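You operate a simulated robot arm through the tools that you are given. There is no shell and no other tool.

You are at the controls of a simulated robot arm. One attempt, no reset.

TASK
One screw stands proud: drive it home at the board's printed torque.
Fine: clamp the shell and set the torque knob first; leave the tight screw alone; the driver goes back in its rest.

The check looks at the end state, three seconds after you hand in, the way a careful person would. Anything else that was tipped, shoved, dropped, spilled or broken makes it a failure.

THE ROBOT
A 7-joint arm with a two-finger parallel gripper, fixed in place. Base frame: the origin is at the foot of the arm, x ahead of it, y to its left, z up; the work surface is at about z = 0.806. Readings come in m, rad, newtons and seconds.
With the tool pointing down near the work surface it reaches from about 0.28 to 0.7 m from the base axis. Its first joint turns from -2.897 to 2.897 rad. Payload 1.57 kg.
The tool frame sits at the grasp point between the pads (the TCP): z along the fingers, y along the line on which they close. The tips reach 0.03 m beyond it. The gripper opens to 0.08 m. The fingers are 0.017 m wide and 0.012 m thick; the gripper's body (0.04 by 0.082 m) begins 0.08 m behind the TCP.
Orientation is told as [roll, pitch, yaw] about the base's x, y, z axes, in that order, counted from this pose: with the fingers straight down and closing along the base's y, the tool's x points along the base's -x, its y along +y and its z along -z.

THE INTERFACE
- The arm moves only by the tool jog_arm. Its argument "increments" is text: rows parted by semicolons, each of 7 numbers parted by spaces: the shift along the tool's x, y, z in units of 200 mm (1.0 is 200 mm), then the turn, a rotation vector about the tool's x, y, z in units of 180 degrees (1.0 is 180 degrees), then the closure, from 0 (fully open) to 1 (shut). In form: dx dy dz rx ry rz fingers; .... A call has 1 to 20 rows; each row is the pose to reach, as a shift and turn from the pose commanded when the call began, along the tool's axes at that moment. A call with a number of a shift or a turn outside -1 to 1 is refused whole. A row lasts 0.2 s, in which the tool goes at most 0.05 m and 0.15 rad; a call with a longer step from one row to the next is refused whole, and so is a gripper value outside its range. A pose out of reach is approached as far as the arm can. The call stops where the force on the tool passes 40 N (or 10 N more than at its start, if that is more) or the arm is blocked; 0.2 s more then pass. Each finger travels about 0.072 m/s and halts on what it meets, pressing with about 23 N; the grip force reading is that of the motor and also rises with nothing between the fingers. The clock runs only during rows and for 0.2 s after the last one: add rows that repeat a pose to give the fingers time. The reply holds the time, the measured pose of the TCP, the force on the tool along the base axes, the opening and the grip force, in the units named above and with some noise, with the torque about the TCP (base axes, N m) and any sound that the robot's microphone picked up.
- Cameras (640 x 400 px; columns grow to the right, rows downward): "scene" is fixed at [0.0459, -0.5, 1.6235]; the picture's right is [0.87, -0.50, 0.00], its down [-0.27, -0.48, -0.83] and it looks along [0.41, 0.72, -0.55] (base axes); focal length 313 px, centre (320, 200). "wrist" rides on the gripper at [0.072, -0.007, -0.122] in the tool frame; the picture's right is [0.09, 1.00, 0.00], its down [-0.84, 0.08, -0.54] and it looks along [-0.54, 0.05, 0.84] (tool axes); focal length 238 px, centre (320, 200). There is no depth. A picture from a camera that has moved, and an enlarged one, comes with that camera's place and axes in the base frame and with its lens.
- get_image(camera): a new picture of that camera. No time passes.
- lift_body(by): slides the trunk up (or, below 0, down) by that many m; the arm rides with it, the base frame stays. It gives what a move gives, with no picture.
- enlarge(camera, box): a new picture of the part [left, top, right, bottom] of that camera's present view, enlarged. No time passes.
- job_done(): hands the job in; it is judged then, once.

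Nothing tells you positions but the pictures and the camera data. Unless the task says otherwise, let go and move clear before handing in.

The tools are called after "Call:" as name(argument=value, ...) on one line, values as JSON. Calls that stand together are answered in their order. jog_arm: Moves the arm, as the interface text tells. Its arguments: {"type":"object","properties":{"increments":{"type":"string"}},"required":["increments"]} The other tools are called the same way: lift_body (by) slides the trunk up or down; get_image (camera) takes a picture; enlarge (camera, box) takes an enlarged picture of a part of a camera's view; job_done () hands the job in.

At the start:

```text
time: 0.0
tcp_pos: [0.364, 0.3149, 1.2746]
tool_rot: [0.0, 0.001, 0.0]
force: [0.4, -0.4, 0.0]
ft_torque: [0.0, 0.01, -0.05]
opening: 0.0801
grip_force: 0.1
trunk travel left (down, up): [-0.375, 0.105]
```

scene: 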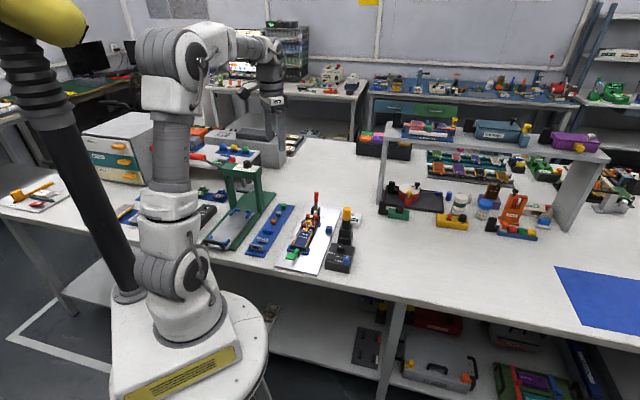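
wrist: 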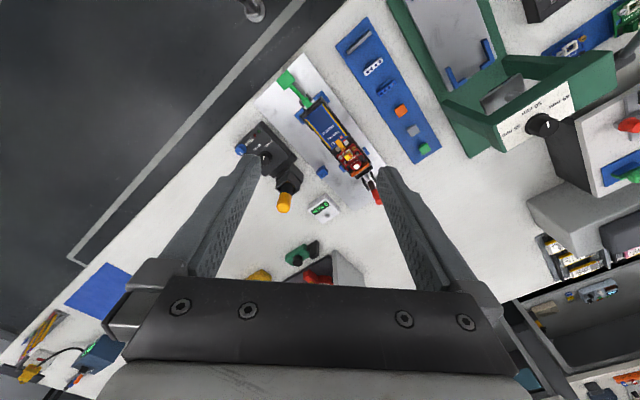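

I see a bench with a white fixture plate holding a dark shell/board, a toggle clamp with a red handle, and a driver with a yellow handle in a dark rest. I'll take enlarged views first to identify everything.

Call:
enlarge(camera="scene", box=[200, 150, 400, 290])

Call:
enlarge(camera="wrist", box=[220, 50, 400, 230])

Call:
enlarge(camera="scene", box=[270, 180, 370, 280])

Call:
enlarge(camera="wrist", box=[270, 80, 390, 210])

```text
2.86 times, centred on (300, 220) of scene
camera zoom: at [0.0459, -0.5, 1.6235], right [0.87, -0.5, 0.0], down [-0.27, -0.48, -0.83], along [0.41, 0.72, -0.55], focal length 893 px, centre (377, 143)
```

zoom: 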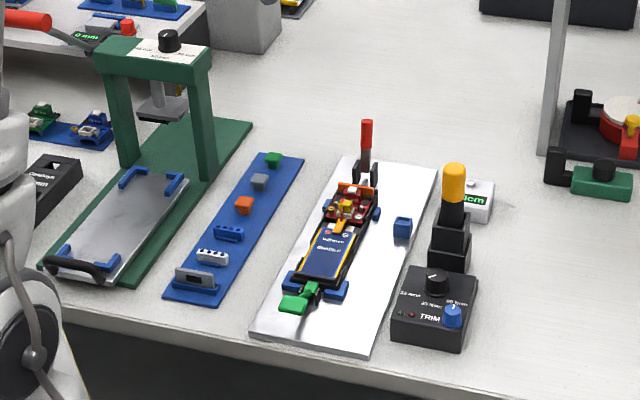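

```text
2.22 times, centred on (310, 140) of wrist
camera zoom: at [0.2928, 0.3082, 1.3969], right [-0.09, 1.0, 0.0], down [0.84, 0.08, 0.54], along [0.54, 0.05, -0.84], focal length 530 px, centre (342, 333)
```

zoom: 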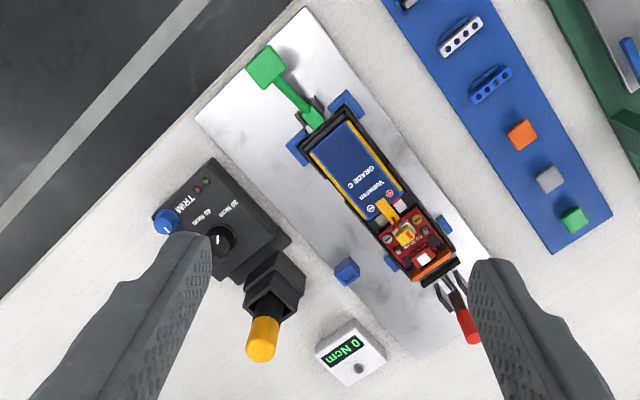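

```text
4.00 times, centred on (320, 230) of scene
camera zoom: at [0.0459, -0.5, 1.6235], right [0.87, -0.5, 0.0], down [-0.27, -0.48, -0.83], along [0.41, 0.72, -0.55], focal length 1251 px, centre (320, 80)
```

zoom: 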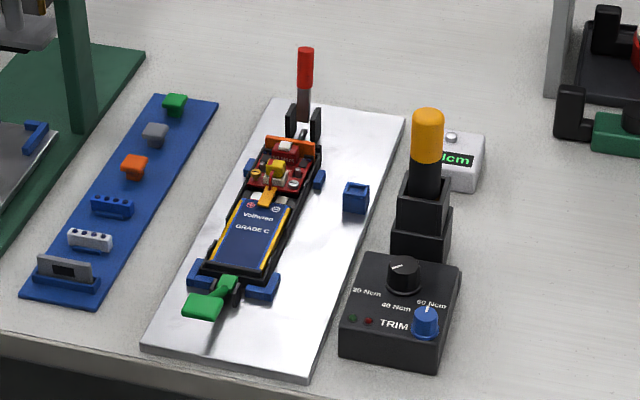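

```text
3.08 times, centred on (330, 145) of wrist
camera zoom: at [0.2928, 0.3082, 1.3969], right [-0.09, 1.0, 0.0], down [0.84, 0.08, 0.54], along [0.54, 0.05, -0.84], focal length 733 px, centre (289, 369)
```

zoom: 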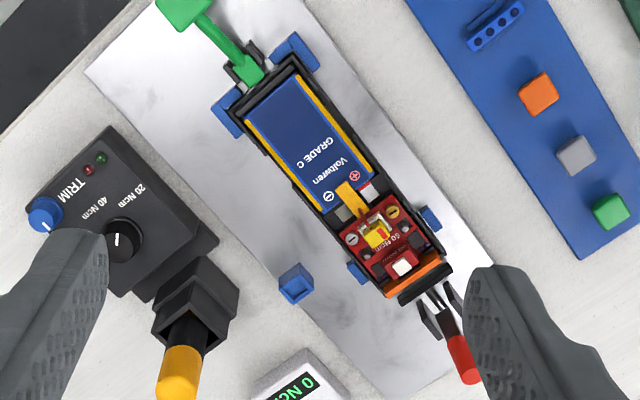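

The fixture plate runs diagonally away from the base. It holds the shell with its red board, plus a red-handled lever at the far end and a green-handled one at the near end. The torque box, with its black knob and a blue TRIM knob, and the driver rest are on its right. I'll move the wrist camera closer to read the board.

Call:
jog_arm(increments="-0.03 0.05 0.18 0 0 0 0; -0.06 0.10 0.36 0 0 0 0; -0.09 0.15 0.54 0 0 0 0; -0.12 0.20 0.72 0 0 0 0; -0.15 0.25 0.90 0 0 0 0; -0.15 0.25 0.90 0 0 0 0")

```text
time: 1.4
tcp_pos: [0.3939, 0.3663, 1.093]
tool_rot: [0.0, 0.0, -0.001]
force: [0.3, 0.0, 0.0]
ft_torque: [-0.02, -0.03, 0.01]
opening: 0.08
grip_force: 0.0
trunk travel left (down, up): [-0.375, 0.105]
```

The arm is now above the fixture's near side. I'll look at the board, the levers and the knob.

Call:
get_image(camera="wrist")

Call:
enlarge(camera="wrist", box=[240, 80, 440, 260])

```text
taken
camera wrist: at [0.3224, 0.3588, 1.2162], right [-0.09, 1.0, 0.0], down [0.84, 0.08, 0.54], along [0.54, 0.05, -0.84], focal length 238 px, centre (320, 200)
```

wrist: 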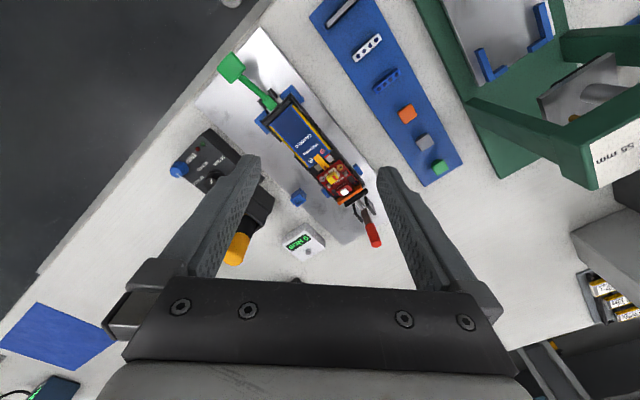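

```text
2.22 times, centred on (340, 170) of wrist
camera zoom: at [0.3224, 0.3588, 1.2162], right [-0.09, 1.0, 0.0], down [0.84, 0.08, 0.54], along [0.54, 0.05, -0.84], focal length 530 px, centre (276, 267)
```

zoom: 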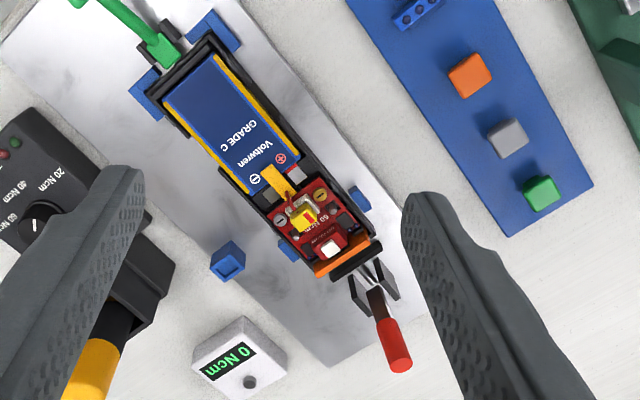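

The board carries two screws and a printed value near its centre, probably "60 Ncm", but I can't be sure of it from here. I'll move in closer.

Call:
enlarge(camera="wrist", box=[310, 140, 390, 220])

Call:
jog_arm(increments="0.0 0.05 0.2 0 0 0 0; 0.0 0.10 0.40 0 0 0 0; 0.0 0.15 0.5 0 0 0 0; 0.0 0.15 0.5 0 0 0 0")

Call:
enlarge(camera="wrist", box=[260, 90, 380, 210])

Call:
get_image(camera="wrist")

```text
5.00 times, centred on (350, 180) of wrist
camera zoom: at [0.3224, 0.3588, 1.2162], right [-0.09, 1.0, 0.0], down [0.84, 0.08, 0.54], along [0.54, 0.05, -0.84], focal length 1192 px, centre (170, 300)
```

zoom: 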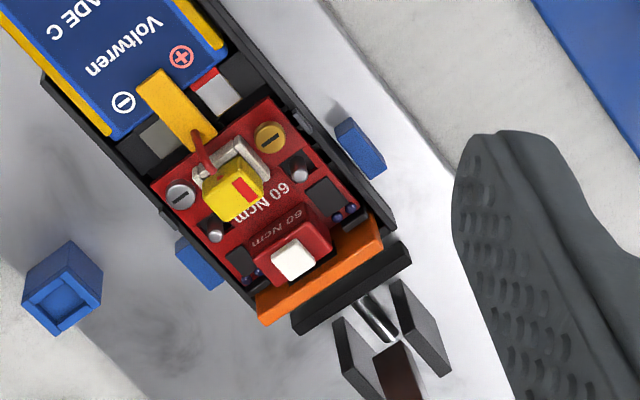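

```text
time: 2.4
tcp_pos: [0.3945, 0.3947, 0.9957]
tool_rot: [-0.001, 0.0, 0.0]
force: [-0.4, 0.3, -0.4]
ft_torque: [0.0, -0.02, 0.03]
opening: 0.0799
grip_force: 0.0
trunk travel left (down, up): [-0.375, 0.105]
```

```text
3.33 times, centred on (320, 150) of wrist
camera zoom: at [0.323, 0.3883, 1.1172], right [-0.09, 1.0, 0.0], down [0.84, 0.08, 0.54], along [0.54, 0.05, -0.84], focal length 794 px, centre (320, 367)
```

zoom: 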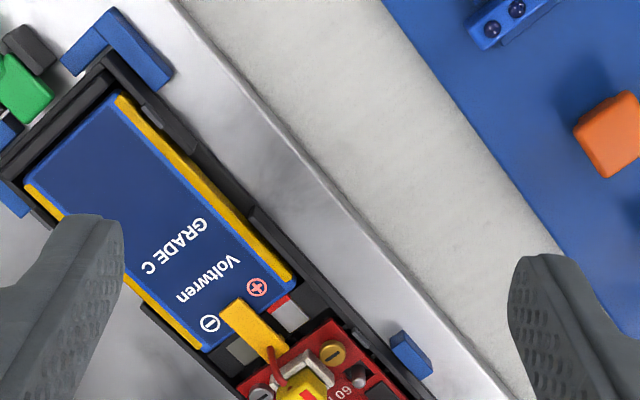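

```text
taken
camera wrist: at [0.323, 0.3883, 1.1172], right [-0.09, 1.0, 0.0], down [0.84, 0.08, 0.54], along [0.54, 0.05, -0.84], focal length 238 px, centre (320, 200)
```

wrist: 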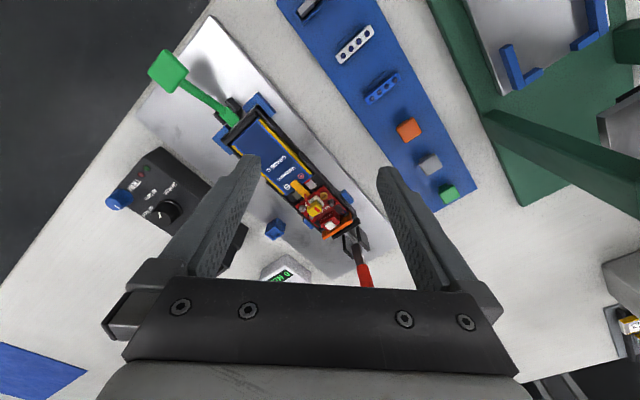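

Now I'll zoom in on the board from here, and on the two levers and the knob.

Call:
enlarge(camera="wrist", box=[280, 160, 380, 260])

Call:
enlarge(camera="wrist", box=[130, 30, 290, 130])

Call:
enlarge(camera="wrist", box=[90, 130, 250, 250])

Call:
enlarge(camera="scene", box=[290, 185, 335, 245])

Call:
enlarge(camera="scene", box=[320, 200, 370, 280])

Call:
enlarge(camera="scene", box=[275, 225, 335, 275])

```text
4.00 times, centred on (330, 210) of wrist
camera zoom: at [0.323, 0.3883, 1.1172], right [-0.09, 1.0, 0.0], down [0.84, 0.08, 0.54], along [0.54, 0.05, -0.84], focal length 953 px, centre (280, 160)
```

zoom: 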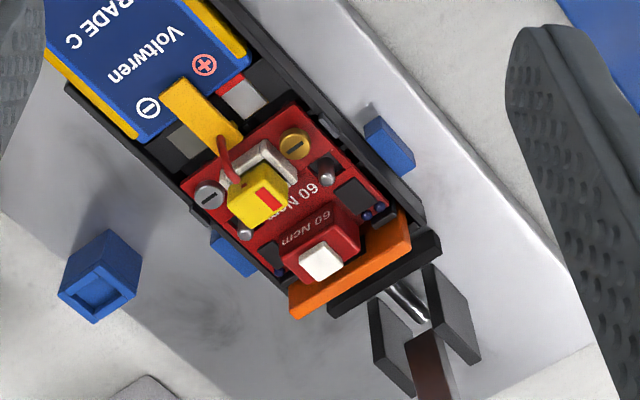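

```text
4.00 times, centred on (210, 80) of wrist
camera zoom: at [0.323, 0.3883, 1.1172], right [-0.09, 1.0, 0.0], down [0.84, 0.08, 0.54], along [0.54, 0.05, -0.84], focal length 953 px, centre (760, 680)
```

zoom: 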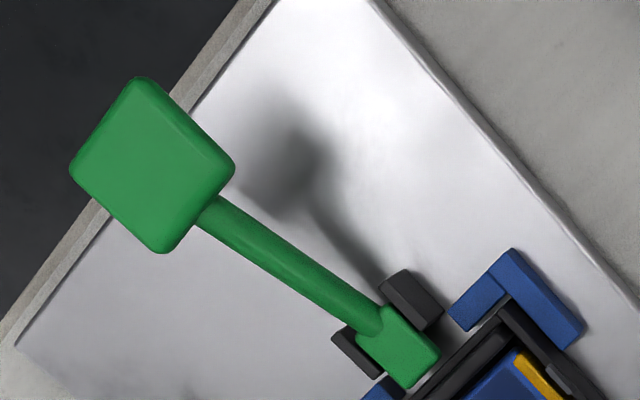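

```text
3.33 times, centred on (170, 190) of wrist
camera zoom: at [0.323, 0.3883, 1.1172], right [-0.09, 1.0, 0.0], down [0.84, 0.08, 0.54], along [0.54, 0.05, -0.84], focal length 794 px, centre (820, 233)
```

zoom: 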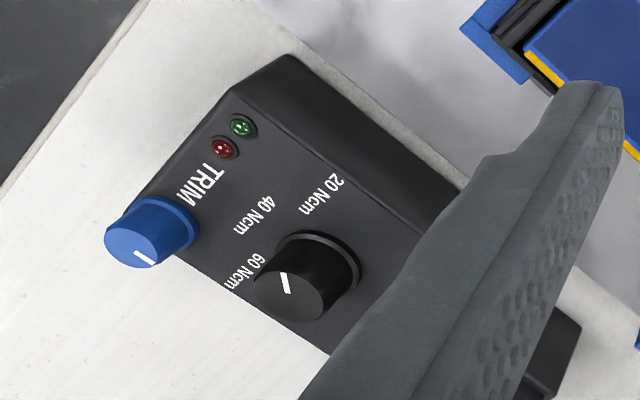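

```text
6.67 times, centred on (312, 215) of scene
camera zoom: at [0.0459, -0.5, 1.6235], right [0.87, -0.5, 0.0], down [-0.27, -0.48, -0.83], along [0.41, 0.72, -0.55], focal length 2084 px, centre (370, 100)
```

zoom: 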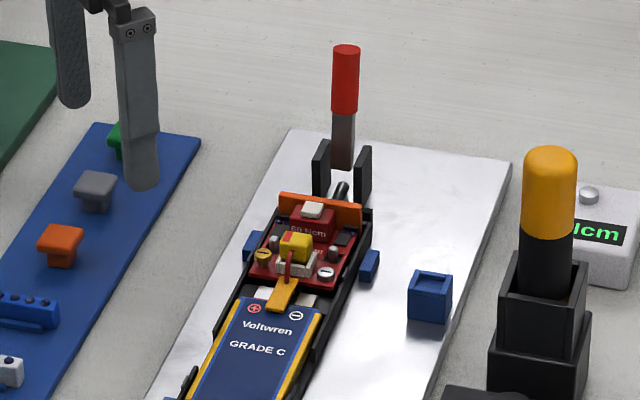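

```text
5.00 times, centred on (345, 240) of scene
camera zoom: at [0.0459, -0.5, 1.6235], right [0.87, -0.5, 0.0], down [-0.27, -0.48, -0.83], along [0.41, 0.72, -0.55], focal length 1563 px, centre (195, 0)
```

zoom: 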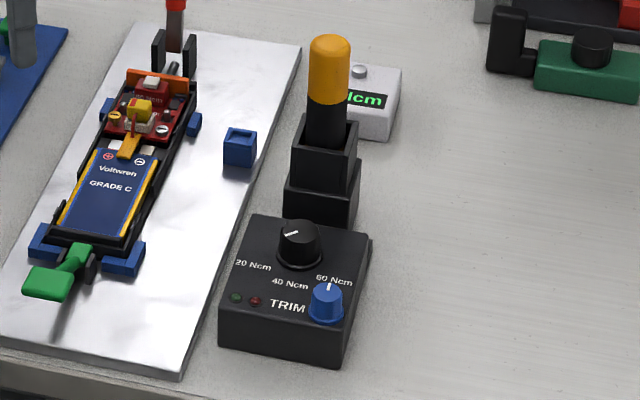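

```text
8.00 times, centred on (305, 250) of scene
camera zoom: at [0.0459, -0.5, 1.6235], right [0.87, -0.5, 0.0], down [-0.27, -0.48, -0.83], along [0.41, 0.72, -0.55], focal length 2501 px, centre (440, -200)
```

zoom: 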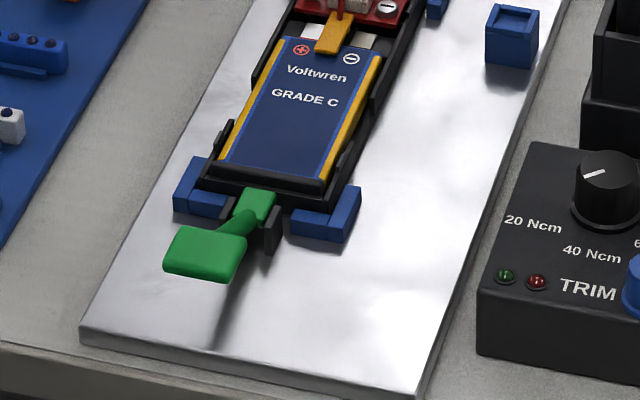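

The knob pointer sits near 20 Ncm and the board reads "60 Ncm". The enlarged views keep their sharpness, so I'll zoom tightly on the screws, the red lever mechanism and the knob.

Call:
enlarge(camera="scene", box=[303, 212, 323, 226])

Call:
enlarge(camera="scene", box=[305, 190, 325, 216])

Call:
enlarge(camera="wrist", box=[300, 185, 340, 225])

Call:
enlarge(camera="wrist", box=[310, 210, 380, 290])

Call:
enlarge(camera="scene", box=[325, 240, 360, 275])

Call:
enlarge(camera="scene", box=[280, 240, 320, 265])

```text
16.00 times, centred on (313, 219) of scene
camera zoom: at [0.0459, -0.5, 1.6235], right [0.87, -0.5, 0.0], down [-0.27, -0.48, -0.83], along [0.41, 0.72, -0.55], focal length 5002 px, centre (432, -104)
```

zoom: 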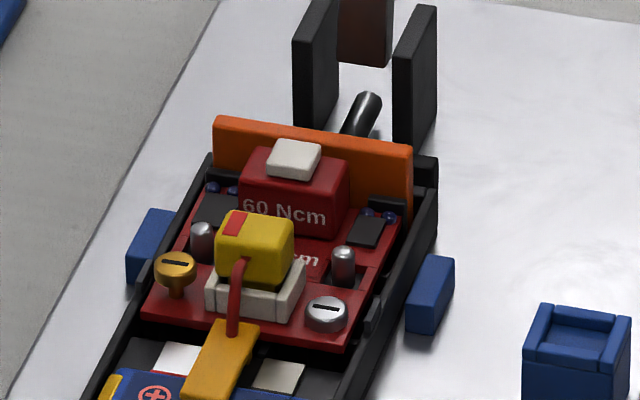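

```text
15.38 times, centred on (315, 203) of scene
camera zoom: at [0.0459, -0.5, 1.6235], right [0.87, -0.5, 0.0], down [-0.27, -0.48, -0.83], along [0.41, 0.72, -0.55], focal length 4810 px, centre (397, 154)
```

zoom: 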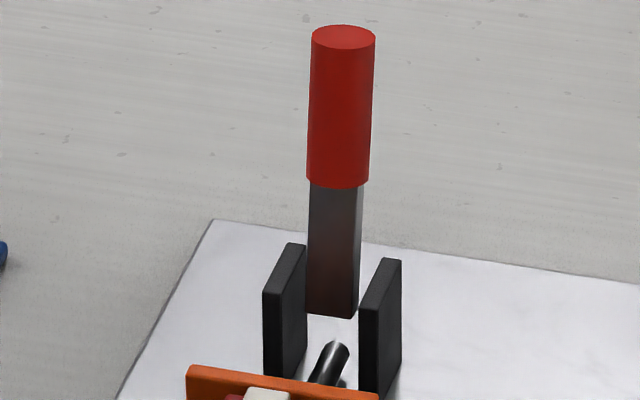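

```text
10.00 times, centred on (320, 205) of wrist
camera zoom: at [0.323, 0.3883, 1.1172], right [-0.09, 1.0, 0.0], down [0.84, 0.08, 0.54], along [0.54, 0.05, -0.84], focal length 2384 px, centre (320, 150)
```

zoom: 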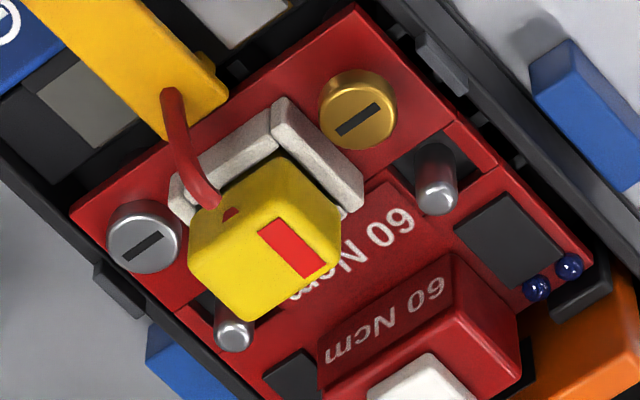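

```text
5.00 times, centred on (345, 250) of wrist
camera zoom: at [0.323, 0.3883, 1.1172], right [-0.09, 1.0, 0.0], down [0.84, 0.08, 0.54], along [0.54, 0.05, -0.84], focal length 1192 px, centre (195, -50)
```

zoom: 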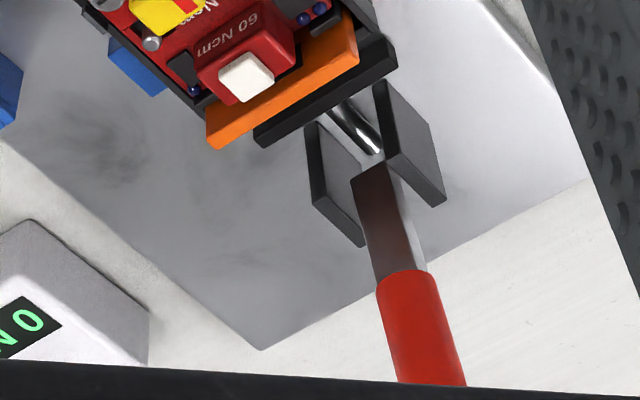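

```text
11.43 times, centred on (342, 258) of scene
camera zoom: at [0.0459, -0.5, 1.6235], right [0.87, -0.5, 0.0], down [-0.27, -0.48, -0.83], along [0.41, 0.72, -0.55], focal length 3573 px, centre (63, -457)
```

zoom: 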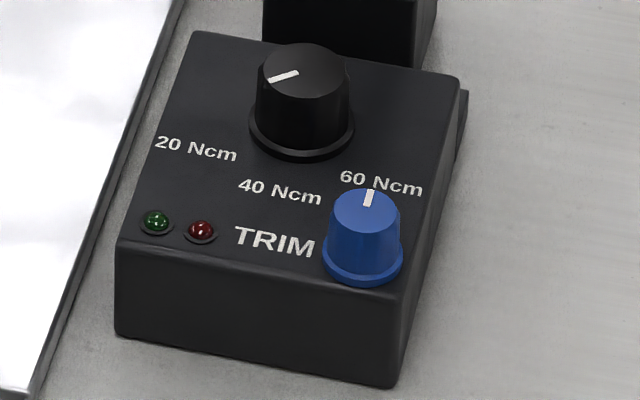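

```text
16.00 times, centred on (300, 252) of scene
camera zoom: at [0.0459, -0.5, 1.6235], right [0.87, -0.5, 0.0], down [-0.27, -0.48, -0.83], along [0.41, 0.72, -0.55], focal length 5002 px, centre (640, -640)
```

zoom: 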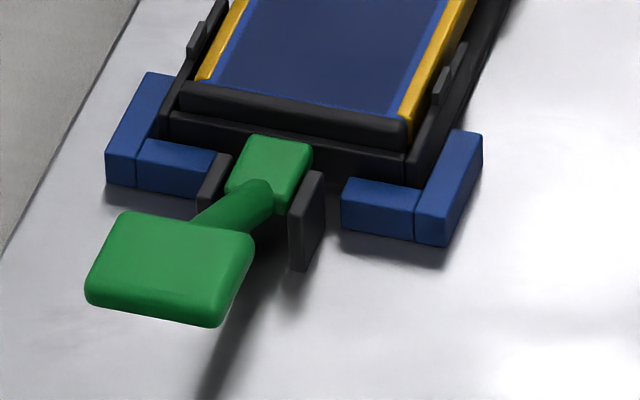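

The gold screw is the proud one: its shank shows under the head. The silver one is seated, and the board reads 60 Ncm. Next I need to see how the red clamp and the green lever work.

Call:
enlarge(camera="wrist", box=[320, 215, 375, 260])

Call:
enlarge(camera="wrist", box=[200, 85, 280, 150])

Call:
enlarge(camera="scene", box=[308, 200, 326, 214])

Call:
enlarge(camera="scene", box=[330, 200, 370, 250])

Call:
enlarge(camera="scene", box=[190, 130, 330, 280])

```text
8.89 times, centred on (348, 238) of wrist
camera zoom: at [0.323, 0.3883, 1.1172], right [-0.09, 1.0, 0.0], down [0.84, 0.08, 0.54], along [0.54, 0.05, -0.84], focal length 2119 px, centre (76, -133)
```

zoom: 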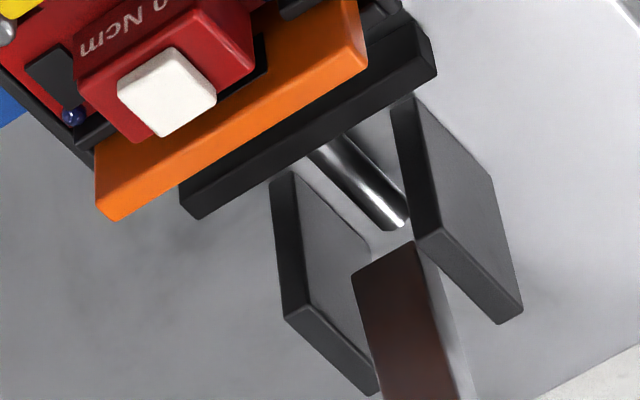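

```text
6.15 times, centred on (240, 118) of wrist
camera zoom: at [0.323, 0.3883, 1.1172], right [-0.09, 1.0, 0.0], down [0.84, 0.08, 0.54], along [0.54, 0.05, -0.84], focal length 1467 px, centre (812, 708)
```

zoom: 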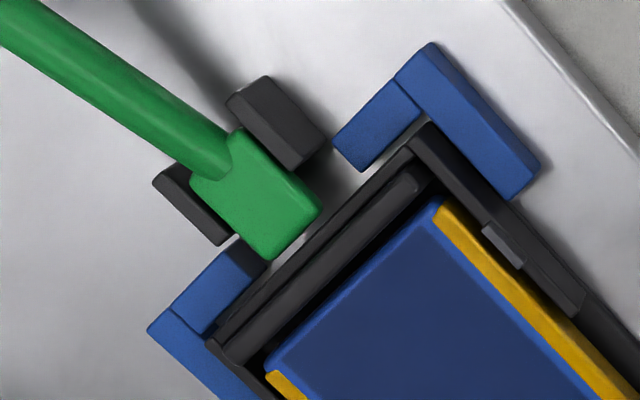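

```text
16.00 times, centred on (317, 207) of scene
camera zoom: at [0.0459, -0.5, 1.6235], right [0.87, -0.5, 0.0], down [-0.27, -0.48, -0.83], along [0.41, 0.72, -0.55], focal length 5002 px, centre (368, 88)
```

zoom: 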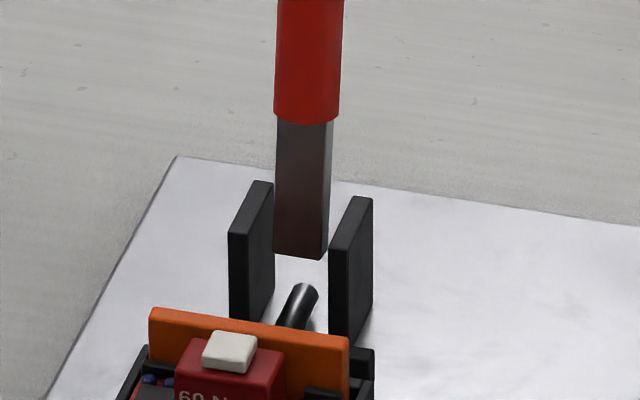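

```text
8.00 times, centred on (350, 225) of scene
camera zoom: at [0.0459, -0.5, 1.6235], right [0.87, -0.5, 0.0], down [-0.27, -0.48, -0.83], along [0.41, 0.72, -0.55], focal length 2501 px, centre (80, 0)
```

zoom: 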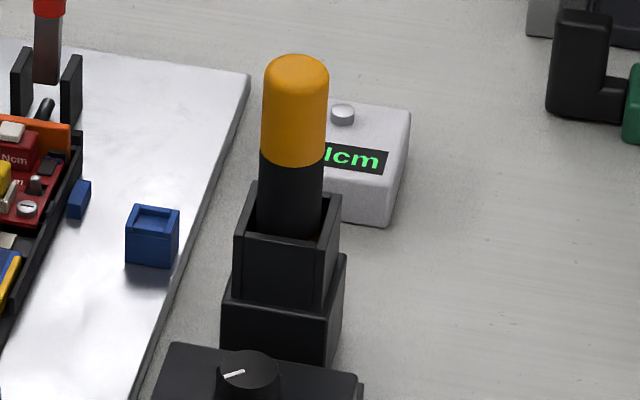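

```text
2.67 times, centred on (260, 205) of scene
camera zoom: at [0.0459, -0.5, 1.6235], right [0.87, -0.5, 0.0], down [-0.27, -0.48, -0.83], along [0.41, 0.72, -0.55], focal length 834 px, centre (480, 187)
```

zoom: 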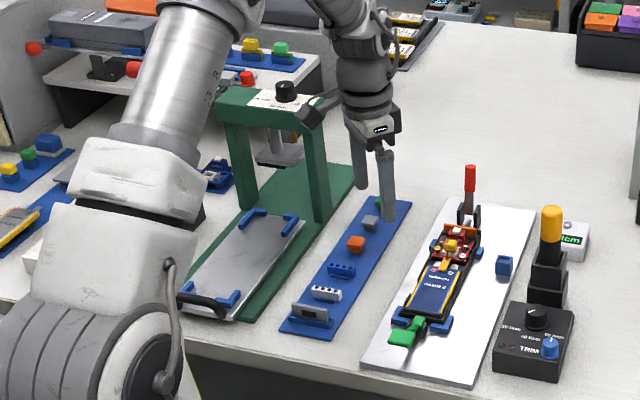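

I still can't tell whether the clamp plunger touches the shell. I'll yaw the wrist camera and move it to the far-left side of the fixture to see the red clamp in profile.

Call:
jog_arm(increments="-0.05 0.13 0 0 0 0.04 0; -0.10 0.26 0 0 0 0.08 0; -0.15 0.40 0 0 0 0.12 0; -0.20 0.54 0 0 0 0.16 0; -0.25 0.68 0 0 0 0.20 0; -0.30 0.825 0 0 0 0.25 0; -0.30 0.825 0 0 0 0.25 0")

Call:
get_image(camera="wrist")

```text
refused: row 6 steps farther than a row can; nothing moved
```

```text
taken
camera wrist: at [0.323, 0.3883, 1.1172], right [-0.09, 1.0, 0.0], down [0.84, 0.08, 0.54], along [0.54, 0.05, -0.84], focal length 238 px, centre (320, 200)
```

wrist: 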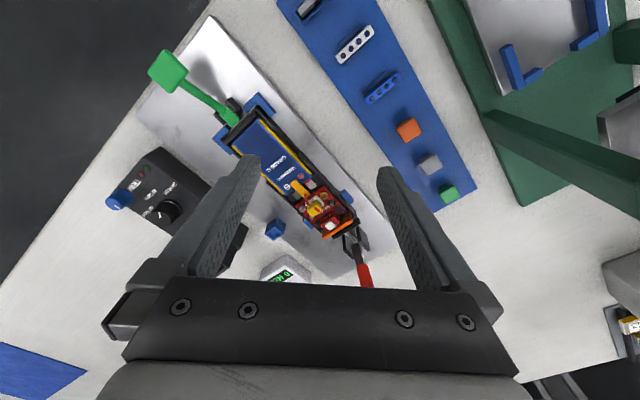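

The gold screw is clearly proud. The red handle, with its top at about (0.588, 0.475, 0.92), stands upright over a plunger rod pointing at the shell's far end. That is almost certainly the clamp, and the green paddle at the near end looks like an ejector, so I'll leave it alone. The handle is beyond comfortable reach, so I'll raise the tool with 45° yaw along the fixture axis and then lower the trunk.

Call:
jog_arm(increments="0 0 -0.14 0 0 -0.036 0; 0 0 -0.28 0 0 -0.072 0; 0 0 -0.42 0 0 -0.108 0; 0 0 -0.56 0 0 -0.144 0; 0 0 -0.70 0 0 -0.18 0; 0 0 -0.84 0 0 -0.216 0; 0 0 -1.0 0 0 -0.25 0; 0 0 -1.0 0 0 -0.25 0")

```text
time: 4.2
tcp_pos: [0.3947, 0.3949, 1.1969]
tool_rot: [0.0, 0.0, 0.786]
force: [0.1, -0.5, 0.0]
ft_torque: [0.01, 0.0, 0.01]
opening: 0.0799
grip_force: 0.1
trunk travel left (down, up): [-0.375, 0.105]
```

The tool is raised and yawed 45°. Before lowering the trunk I'll check that the space under the arm is clear.

Call:
get_image(camera="scene")

Call:
get_image(camera="wrist")

```text
taken
```

scene: 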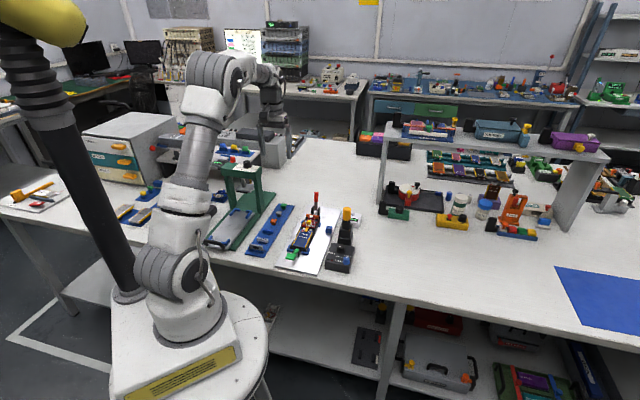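

```text
taken
camera wrist: at [0.3488, 0.3395, 1.3173], right [-0.77, 0.64, 0.0], down [0.54, 0.65, 0.54], along [0.35, 0.42, -0.84], focal length 238 px, centre (320, 200)
```

wrist: 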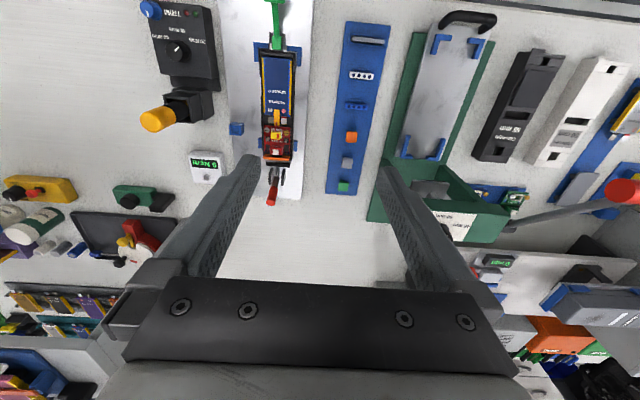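

The space below looks clear. I'll approach to just above the red handle at z≈1.0 with the fingers straddling it, and see how far the arm reaches there.

Call:
jog_arm(increments="-0.13 -0.065 0.16 0 0 0 0; -0.26 -0.13 0.32 0 0 0 0; -0.39 -0.195 0.48 0 0 0 0; -0.52 -0.26 0.64 0 0 0 0; -0.65 -0.325 0.80 0 0 0 0; -0.778 -0.389 0.96 0 0 0 0; -0.778 -0.389 0.96 0 0 0 0")

Call:
get_image(camera="wrist")

Call:
enlarge(camera="scene", box=[260, 150, 370, 240])

```text
time: 5.8
tcp_pos: [0.5599, 0.45, 1.0016]
tool_rot: [-0.001, 0.002, 0.787]
force: [0.6, 0.1, 0.5]
ft_torque: [-0.02, 0.06, -0.03]
opening: 0.0803
grip_force: 0.0
trunk travel left (down, up): [-0.375, 0.105]
```

```text
taken
camera wrist: at [0.5139, 0.3946, 1.1239], right [-0.77, 0.64, 0.0], down [0.54, 0.65, 0.54], along [0.34, 0.42, -0.84], focal length 238 px, centre (320, 200)
```

wrist: 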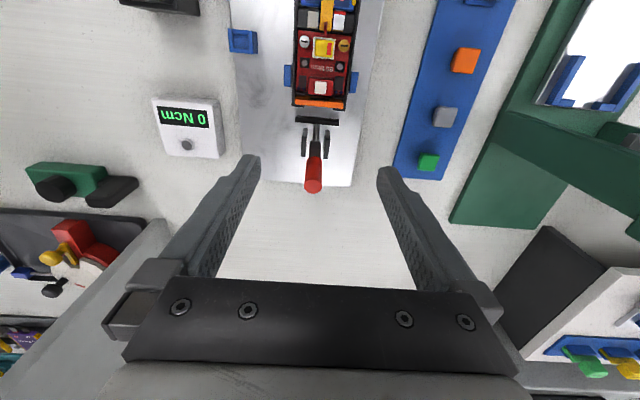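

```text
4.44 times, centred on (315, 195) of scene
camera zoom: at [0.0459, -0.5, 1.6235], right [0.87, -0.5, 0.0], down [-0.27, -0.48, -0.83], along [0.41, 0.72, -0.55], focal length 1390 px, centre (342, 222)
```

zoom: 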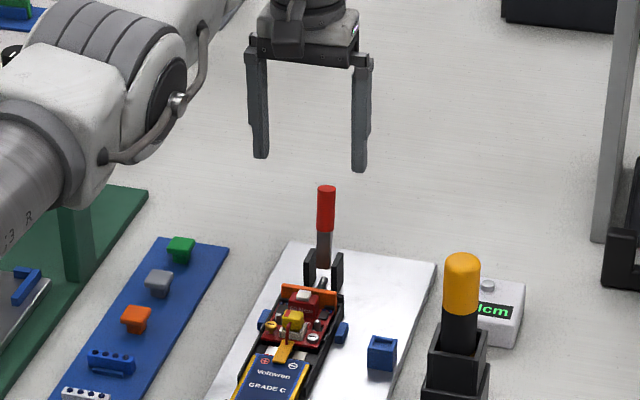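

From almost overhead I can now see a gap between the pusher pad and the shell's end. I'll zoom in on it.

Call:
enlarge(camera="wrist", box=[285, 90, 355, 195])

Call:
enlarge(camera="wrist", box=[280, 0, 365, 110])

Call:
enlarge(camera="wrist", box=[290, 95, 345, 135])

```text
3.81 times, centred on (320, 142) of wrist
camera zoom: at [0.5139, 0.3946, 1.1239], right [-0.77, 0.64, 0.0], down [0.54, 0.65, 0.54], along [0.34, 0.42, -0.84], focal length 908 px, centre (320, 419)
```

zoom: 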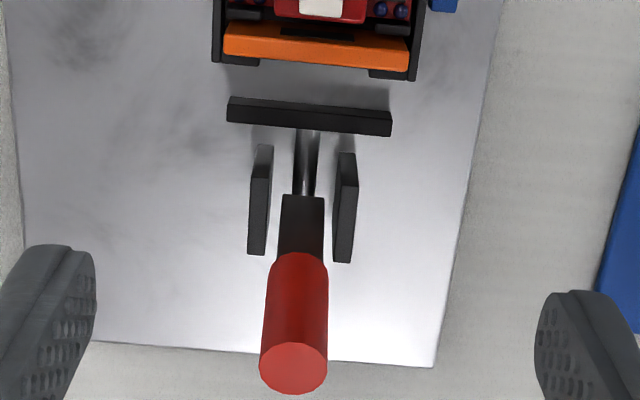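

```text
3.64 times, centred on (322, 55) of wrist
camera zoom: at [0.5139, 0.3946, 1.1239], right [-0.77, 0.64, 0.0], down [0.54, 0.65, 0.54], along [0.34, 0.42, -0.84], focal length 867 px, centre (311, 727)
```

zoom: 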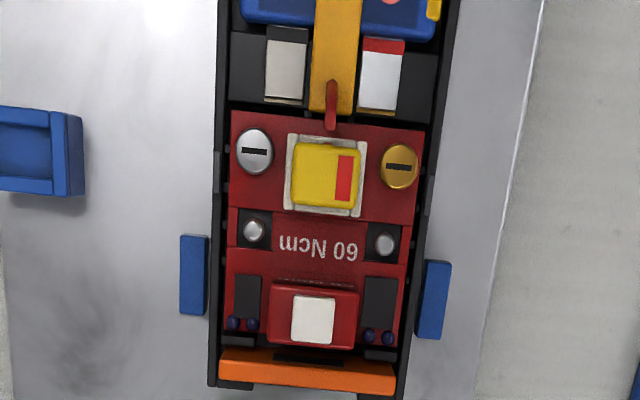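

```text
10.00 times, centred on (318, 115) of wrist
camera zoom: at [0.5139, 0.3946, 1.1239], right [-0.77, 0.64, 0.0], down [0.54, 0.65, 0.54], along [0.34, 0.42, -0.84], focal length 2384 px, centre (345, 1050)
```

zoom: 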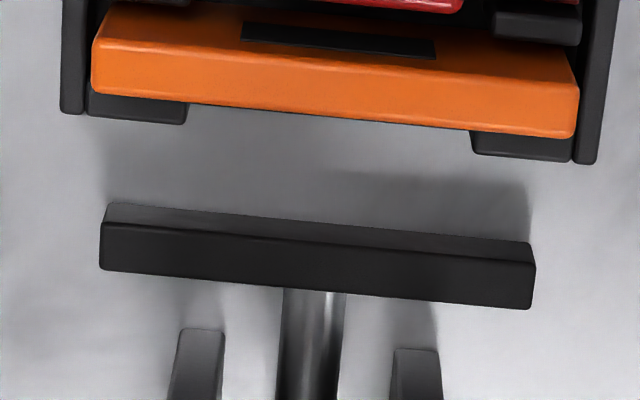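

The pusher pad stands clear of the shell, so the red clamp is open. The fixture axis runs at 45° in the base frame, and the handle top is near (0.591, 0.477, 0.919). I'll lower the open fingers around the red grip.

Call:
jog_arm(increments="-0.10 -0.007 0.10 0 0 0 0; -0.205 -0.014 0.20 0 0 0 0; -0.205 -0.014 0.30 0 0 0 0; -0.205 -0.014 0.40 0 0 0 0; -0.205 -0.014 0.50 0 0 0 0; -0.205 -0.014 0.50 0 0 0 0")

Call:
get_image(camera="wrist")

Call:
enlarge(camera="scene", box=[280, 150, 350, 230])

```text
time: 7.2
tcp_pos: [0.5559, 0.4498, 0.9019]
tool_rot: [0.001, 0.001, 0.786]
force: [0.0, 0.2, 1.0]
ft_torque: [-0.01, -0.01, -0.02]
opening: 0.0798
grip_force: 0.0
out of reach, approached as far as the arm can: row 1, 2, 3, 4, 5, 6
trunk travel left (down, up): [-0.375, 0.105]
```

```text
taken
camera wrist: at [0.511, 0.3938, 1.0254], right [-0.77, 0.64, 0.0], down [0.54, 0.65, 0.54], along [0.35, 0.42, -0.84], focal length 238 px, centre (320, 200)
```

wrist: 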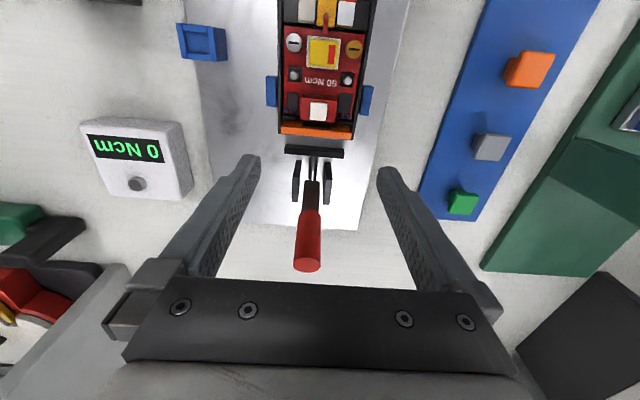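

```text
5.00 times, centred on (315, 190) of scene
camera zoom: at [0.0459, -0.5, 1.6235], right [0.87, -0.5, 0.0], down [-0.27, -0.48, -0.83], along [0.41, 0.72, -0.55], focal length 1563 px, centre (345, 250)
```

zoom: 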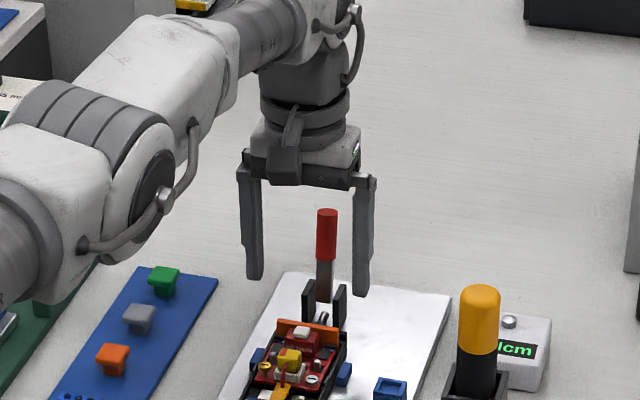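

Pointing straight down, the arm tops out near r≈0.716, so I need to tilt the fingers outward for extra reach. I'll back off upward first and check where the commanded pose stands.

Call:
jog_arm(increments="0.15 0 -0.15 0 0 0 0; 0.25 0 -0.30 0 0 0 0; 0.25 0 -0.40 0 0 0 0; 0.25 0 -0.40 0 0 0 0")

```text
time: 8.2
tcp_pos: [0.5205, 0.4142, 0.9847]
tool_rot: [0.0, 0.001, 0.786]
force: [-0.2, 0.4, -0.4]
ft_torque: [-0.03, 0.01, -0.01]
opening: 0.08
grip_force: 0.1
trunk travel left (down, up): [-0.375, 0.105]
```

Commands run from the pose the arm actually reached, which keeps this simple. Now I'll tilt 30° outward and come in over the handle with the fingers still open.

Call:
jog_arm(increments="-0.05 -0.007 0 0 -0.042 0 0; -0.10 -0.014 0 0 -0.084 0 0; -0.15 -0.02 0.02 0 -0.126 0 0; -0.20 -0.0265 0.10 0 -0.1667 0 0; -0.30 -0.0265 0.22 0 -0.1667 0 0; -0.40 -0.0265 0.36 0 -0.1667 0 0; -0.455 -0.0265 0.45 0 -0.1667 0 0; -0.455 -0.0265 0.45 0 -0.1667 0 0")

Call:
get_image(camera="wrist")

Call:
enlarge(camera="scene", box=[280, 150, 350, 230])

```text
time: 10.0
tcp_pos: [0.5913, 0.4743, 0.8949]
tool_rot: [0.001, -0.524, 0.784]
force: [-0.2, -0.6, -0.4]
ft_torque: [0.04, -0.02, -0.01]
opening: 0.08
grip_force: 0.0
trunk travel left (down, up): [-0.375, 0.105]
```

```text
taken
camera wrist: at [0.508, 0.3829, 0.9653], right [-0.76, 0.65, -0.05], down [0.27, 0.38, 0.89], along [0.59, 0.66, -0.46], focal length 238 px, centre (320, 200)
```

wrist: 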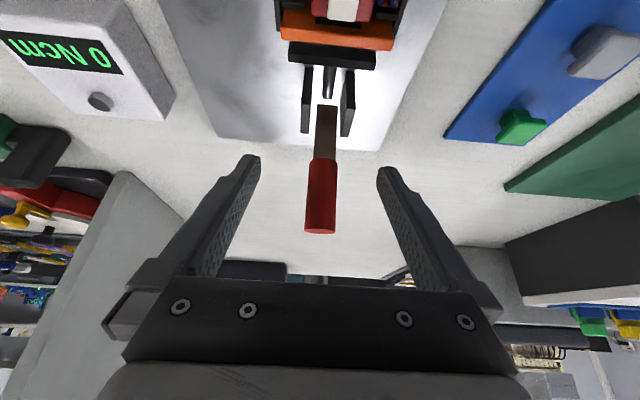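

```text
5.00 times, centred on (315, 190) of scene
camera zoom: at [0.0459, -0.5, 1.6235], right [0.87, -0.5, 0.0], down [-0.27, -0.48, -0.83], along [0.41, 0.72, -0.55], focal length 1563 px, centre (345, 250)
```

zoom: 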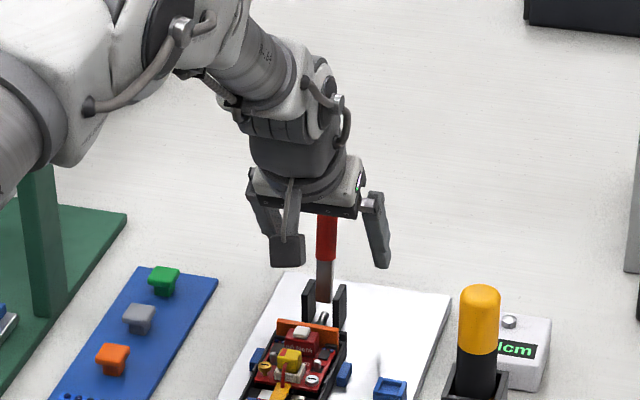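

The red grip sits centred between the fingers at the TCP, so I'll close on it.

Call:
jog_arm(increments="0 0 0 0 0 0 0.5; 0 0 0 0 0 0 1; 0 0 0 0 0 0 1; 0 0 0 0 0 0 1; 0 0 0 0 0 0 1")

Call:
get_image(camera="wrist")

```text
time: 11.2
tcp_pos: [0.5887, 0.4761, 0.8957]
tool_rot: [0.0, -0.524, 0.785]
force: [-5.1, 5.6, -0.7]
ft_torque: [-0.04, 0.01, 0.07]
opening: 0.0179
grip_force: 32.4
trunk travel left (down, up): [-0.375, 0.105]
```

```text
taken
camera wrist: at [0.507, 0.3836, 0.9657], right [-0.76, 0.65, -0.05], down [0.27, 0.38, 0.89], along [0.59, 0.66, -0.46], focal length 238 px, centre (320, 200)
```

wrist: 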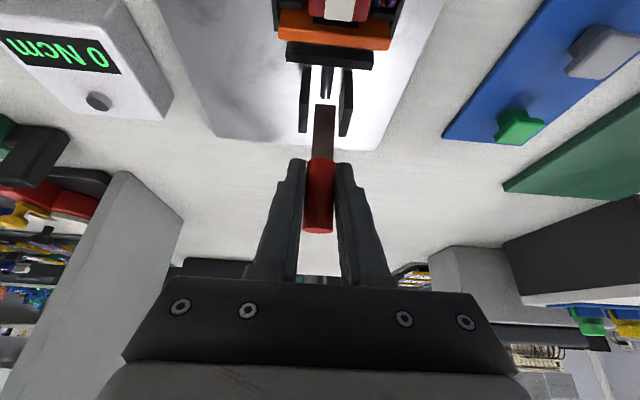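

I have the handle, with the opening at about 18 mm. I'll make a small trial swing outward, easing the sideways load, to see whether the pad moves toward the shell.

Call:
jog_arm(increments="0 0.012 0 0 0 0 1; -0.017 0.012 0.016 0 0 0 1; -0.034 0.012 0.034 0 0 0 1; -0.05 0.012 0.0515 0 0 0 1; -0.05 0.012 0.0515 0 0 0 1")

Call:
enlarge(camera="wrist", box=[250, 20, 400, 140])

```text
time: 12.4
tcp_pos: [0.5964, 0.4838, 0.8923]
tool_rot: [-0.001, -0.522, 0.785]
force: [-8.8, -14.2, 2.9]
ft_torque: [-0.5, 0.6, 0.02]
opening: 0.0181
grip_force: 32.8
trunk travel left (down, up): [-0.375, 0.105]
```

```text
3.33 times, centred on (325, 80) of wrist
camera zoom: at [0.5156, 0.3927, 0.9621], right [-0.76, 0.65, -0.05], down [0.27, 0.38, 0.89], along [0.59, 0.66, -0.46], focal length 794 px, centre (303, 600)
```

zoom: 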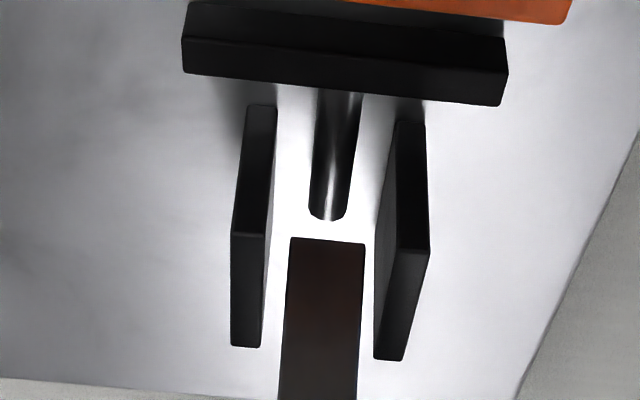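

The handle or the grip moved about 1 cm outward, with ~17 N pushing back. I'll check whether the handle really rotated or is slipping through the pads.

Call:
get_image(camera="wrist")

Call:
enlarge(camera="wrist", box=[270, 100, 370, 260])

Call:
enlarge(camera="scene", box=[300, 185, 335, 220])

```text
taken
camera wrist: at [0.5156, 0.3927, 0.9621], right [-0.76, 0.65, -0.05], down [0.27, 0.38, 0.89], along [0.59, 0.66, -0.46], focal length 238 px, centre (320, 200)
```

wrist: 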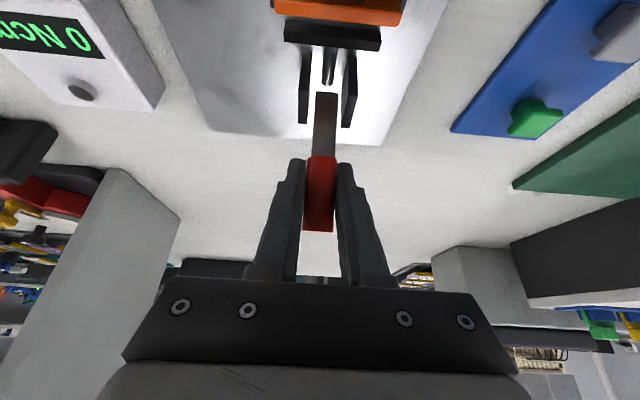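

```text
2.50 times, centred on (320, 180) of wrist
camera zoom: at [0.5156, 0.3927, 0.9621], right [-0.76, 0.65, -0.05], down [0.27, 0.38, 0.89], along [0.59, 0.66, -0.46], focal length 596 px, centre (320, 250)
```

zoom: 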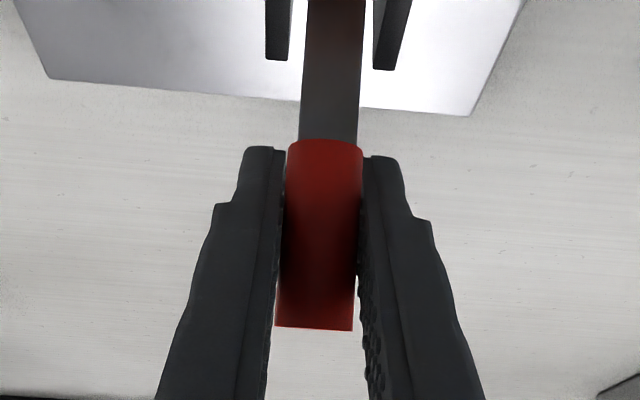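

```text
11.43 times, centred on (318, 202) of scene
camera zoom: at [0.0459, -0.5, 1.6235], right [0.87, -0.5, 0.0], down [-0.27, -0.48, -0.83], along [0.41, 0.72, -0.55], focal length 3573 px, centre (349, 171)
```

zoom: 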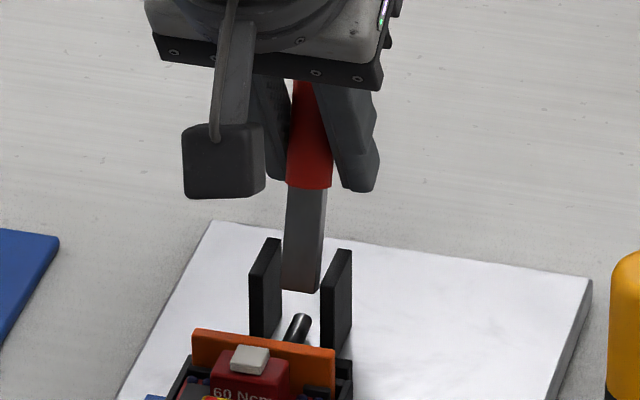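

The rod tail moved about 9 mm toward the shell, so swinging outward does close the clamp. I'll continue along the arc.

Call:
jog_arm(increments="-0.013 0 0.027 0 0 0 1; -0.026 0 0.054 0 0 0 1; -0.038 0 0.0815 0 0 0 1; -0.043 0 0.115 0 0 0 1; -0.0467 0 0.148 0 0 0 1; -0.0467 0 0.148 0 0 0 1")

Call:
enlarge(camera="scene", box=[300, 185, 335, 220])

Call:
enlarge(camera="wrist", box=[250, 0, 400, 250])

```text
time: 13.8
tcp_pos: [0.6154, 0.5025, 0.8753]
tool_rot: [-0.002, -0.534, 0.785]
force: [11.3, -3.9, 21.3]
ft_torque: [-0.44, 0.61, 0.05]
opening: 0.0176
grip_force: 32.4
trunk travel left (down, up): [-0.375, 0.105]
```

```text
11.43 times, centred on (318, 202) of scene
camera zoom: at [0.0459, -0.5, 1.6235], right [0.87, -0.5, 0.0], down [-0.27, -0.48, -0.83], along [0.41, 0.72, -0.55], focal length 3573 px, centre (349, 171)
```

zoom: 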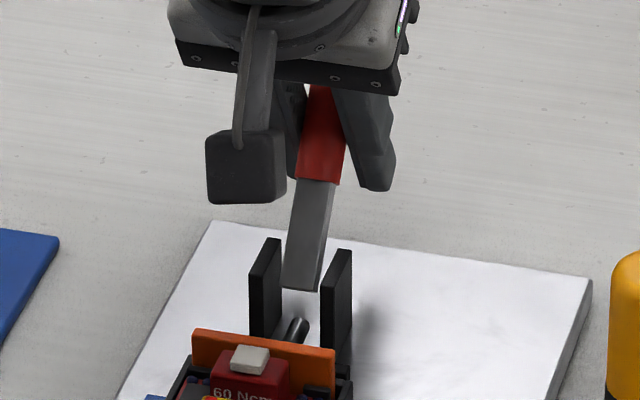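

```text
1.60 times, centred on (325, 125) of wrist
camera zoom: at [0.5332, 0.4103, 0.9441], right [-0.76, 0.65, -0.05], down [0.26, 0.37, 0.89], along [0.6, 0.67, -0.45], focal length 381 px, centre (312, 320)
```

zoom: 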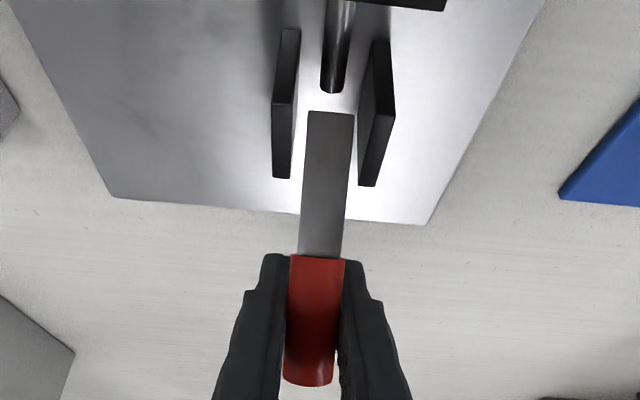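

The plunger is advancing and the handle is at roughly 43°. The pivot looks lower than I assumed, so I'll follow a wider arc and recheck.

Call:
jog_arm(increments="-0.0225 -0.005 0.0 0 0 0 1; -0.03 -0.005 0.03 0 0 0 1; -0.03 -0.005 0.06 0 0 0 1; -0.027 -0.005 0.085 0 0 0 1; -0.027 -0.005 0.085 0 0 0 1")

Call:
enlarge(camera="scene", box=[300, 185, 335, 220])

Call:
enlarge(camera="wrist", box=[250, 0, 400, 250])

```text
time: 15.0
tcp_pos: [0.6227, 0.509, 0.8598]
tool_rot: [-0.001, -0.527, 0.786]
force: [0.6, -8.5, 13.5]
ft_torque: [-0.5, 0.7, 0.07]
opening: 0.0176
grip_force: 32.1
trunk travel left (down, up): [-0.375, 0.105]
```

```text
11.43 times, centred on (318, 202) of scene
camera zoom: at [0.0459, -0.5, 1.6235], right [0.87, -0.5, 0.0], down [-0.27, -0.48, -0.83], along [0.41, 0.72, -0.55], focal length 3573 px, centre (349, 171)
```

zoom: 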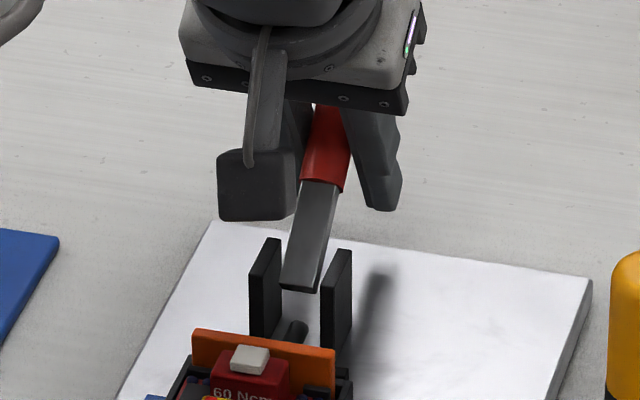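

```text
1.60 times, centred on (325, 125) of wrist
camera zoom: at [0.5413, 0.4181, 0.9293], right [-0.76, 0.65, -0.05], down [0.27, 0.37, 0.89], along [0.59, 0.66, -0.46], focal length 381 px, centre (312, 320)
```

zoom: 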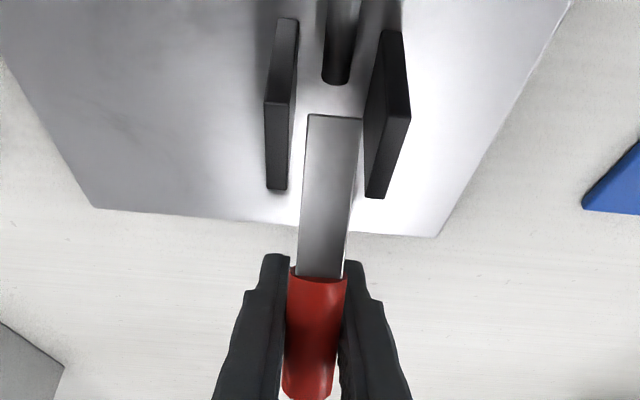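

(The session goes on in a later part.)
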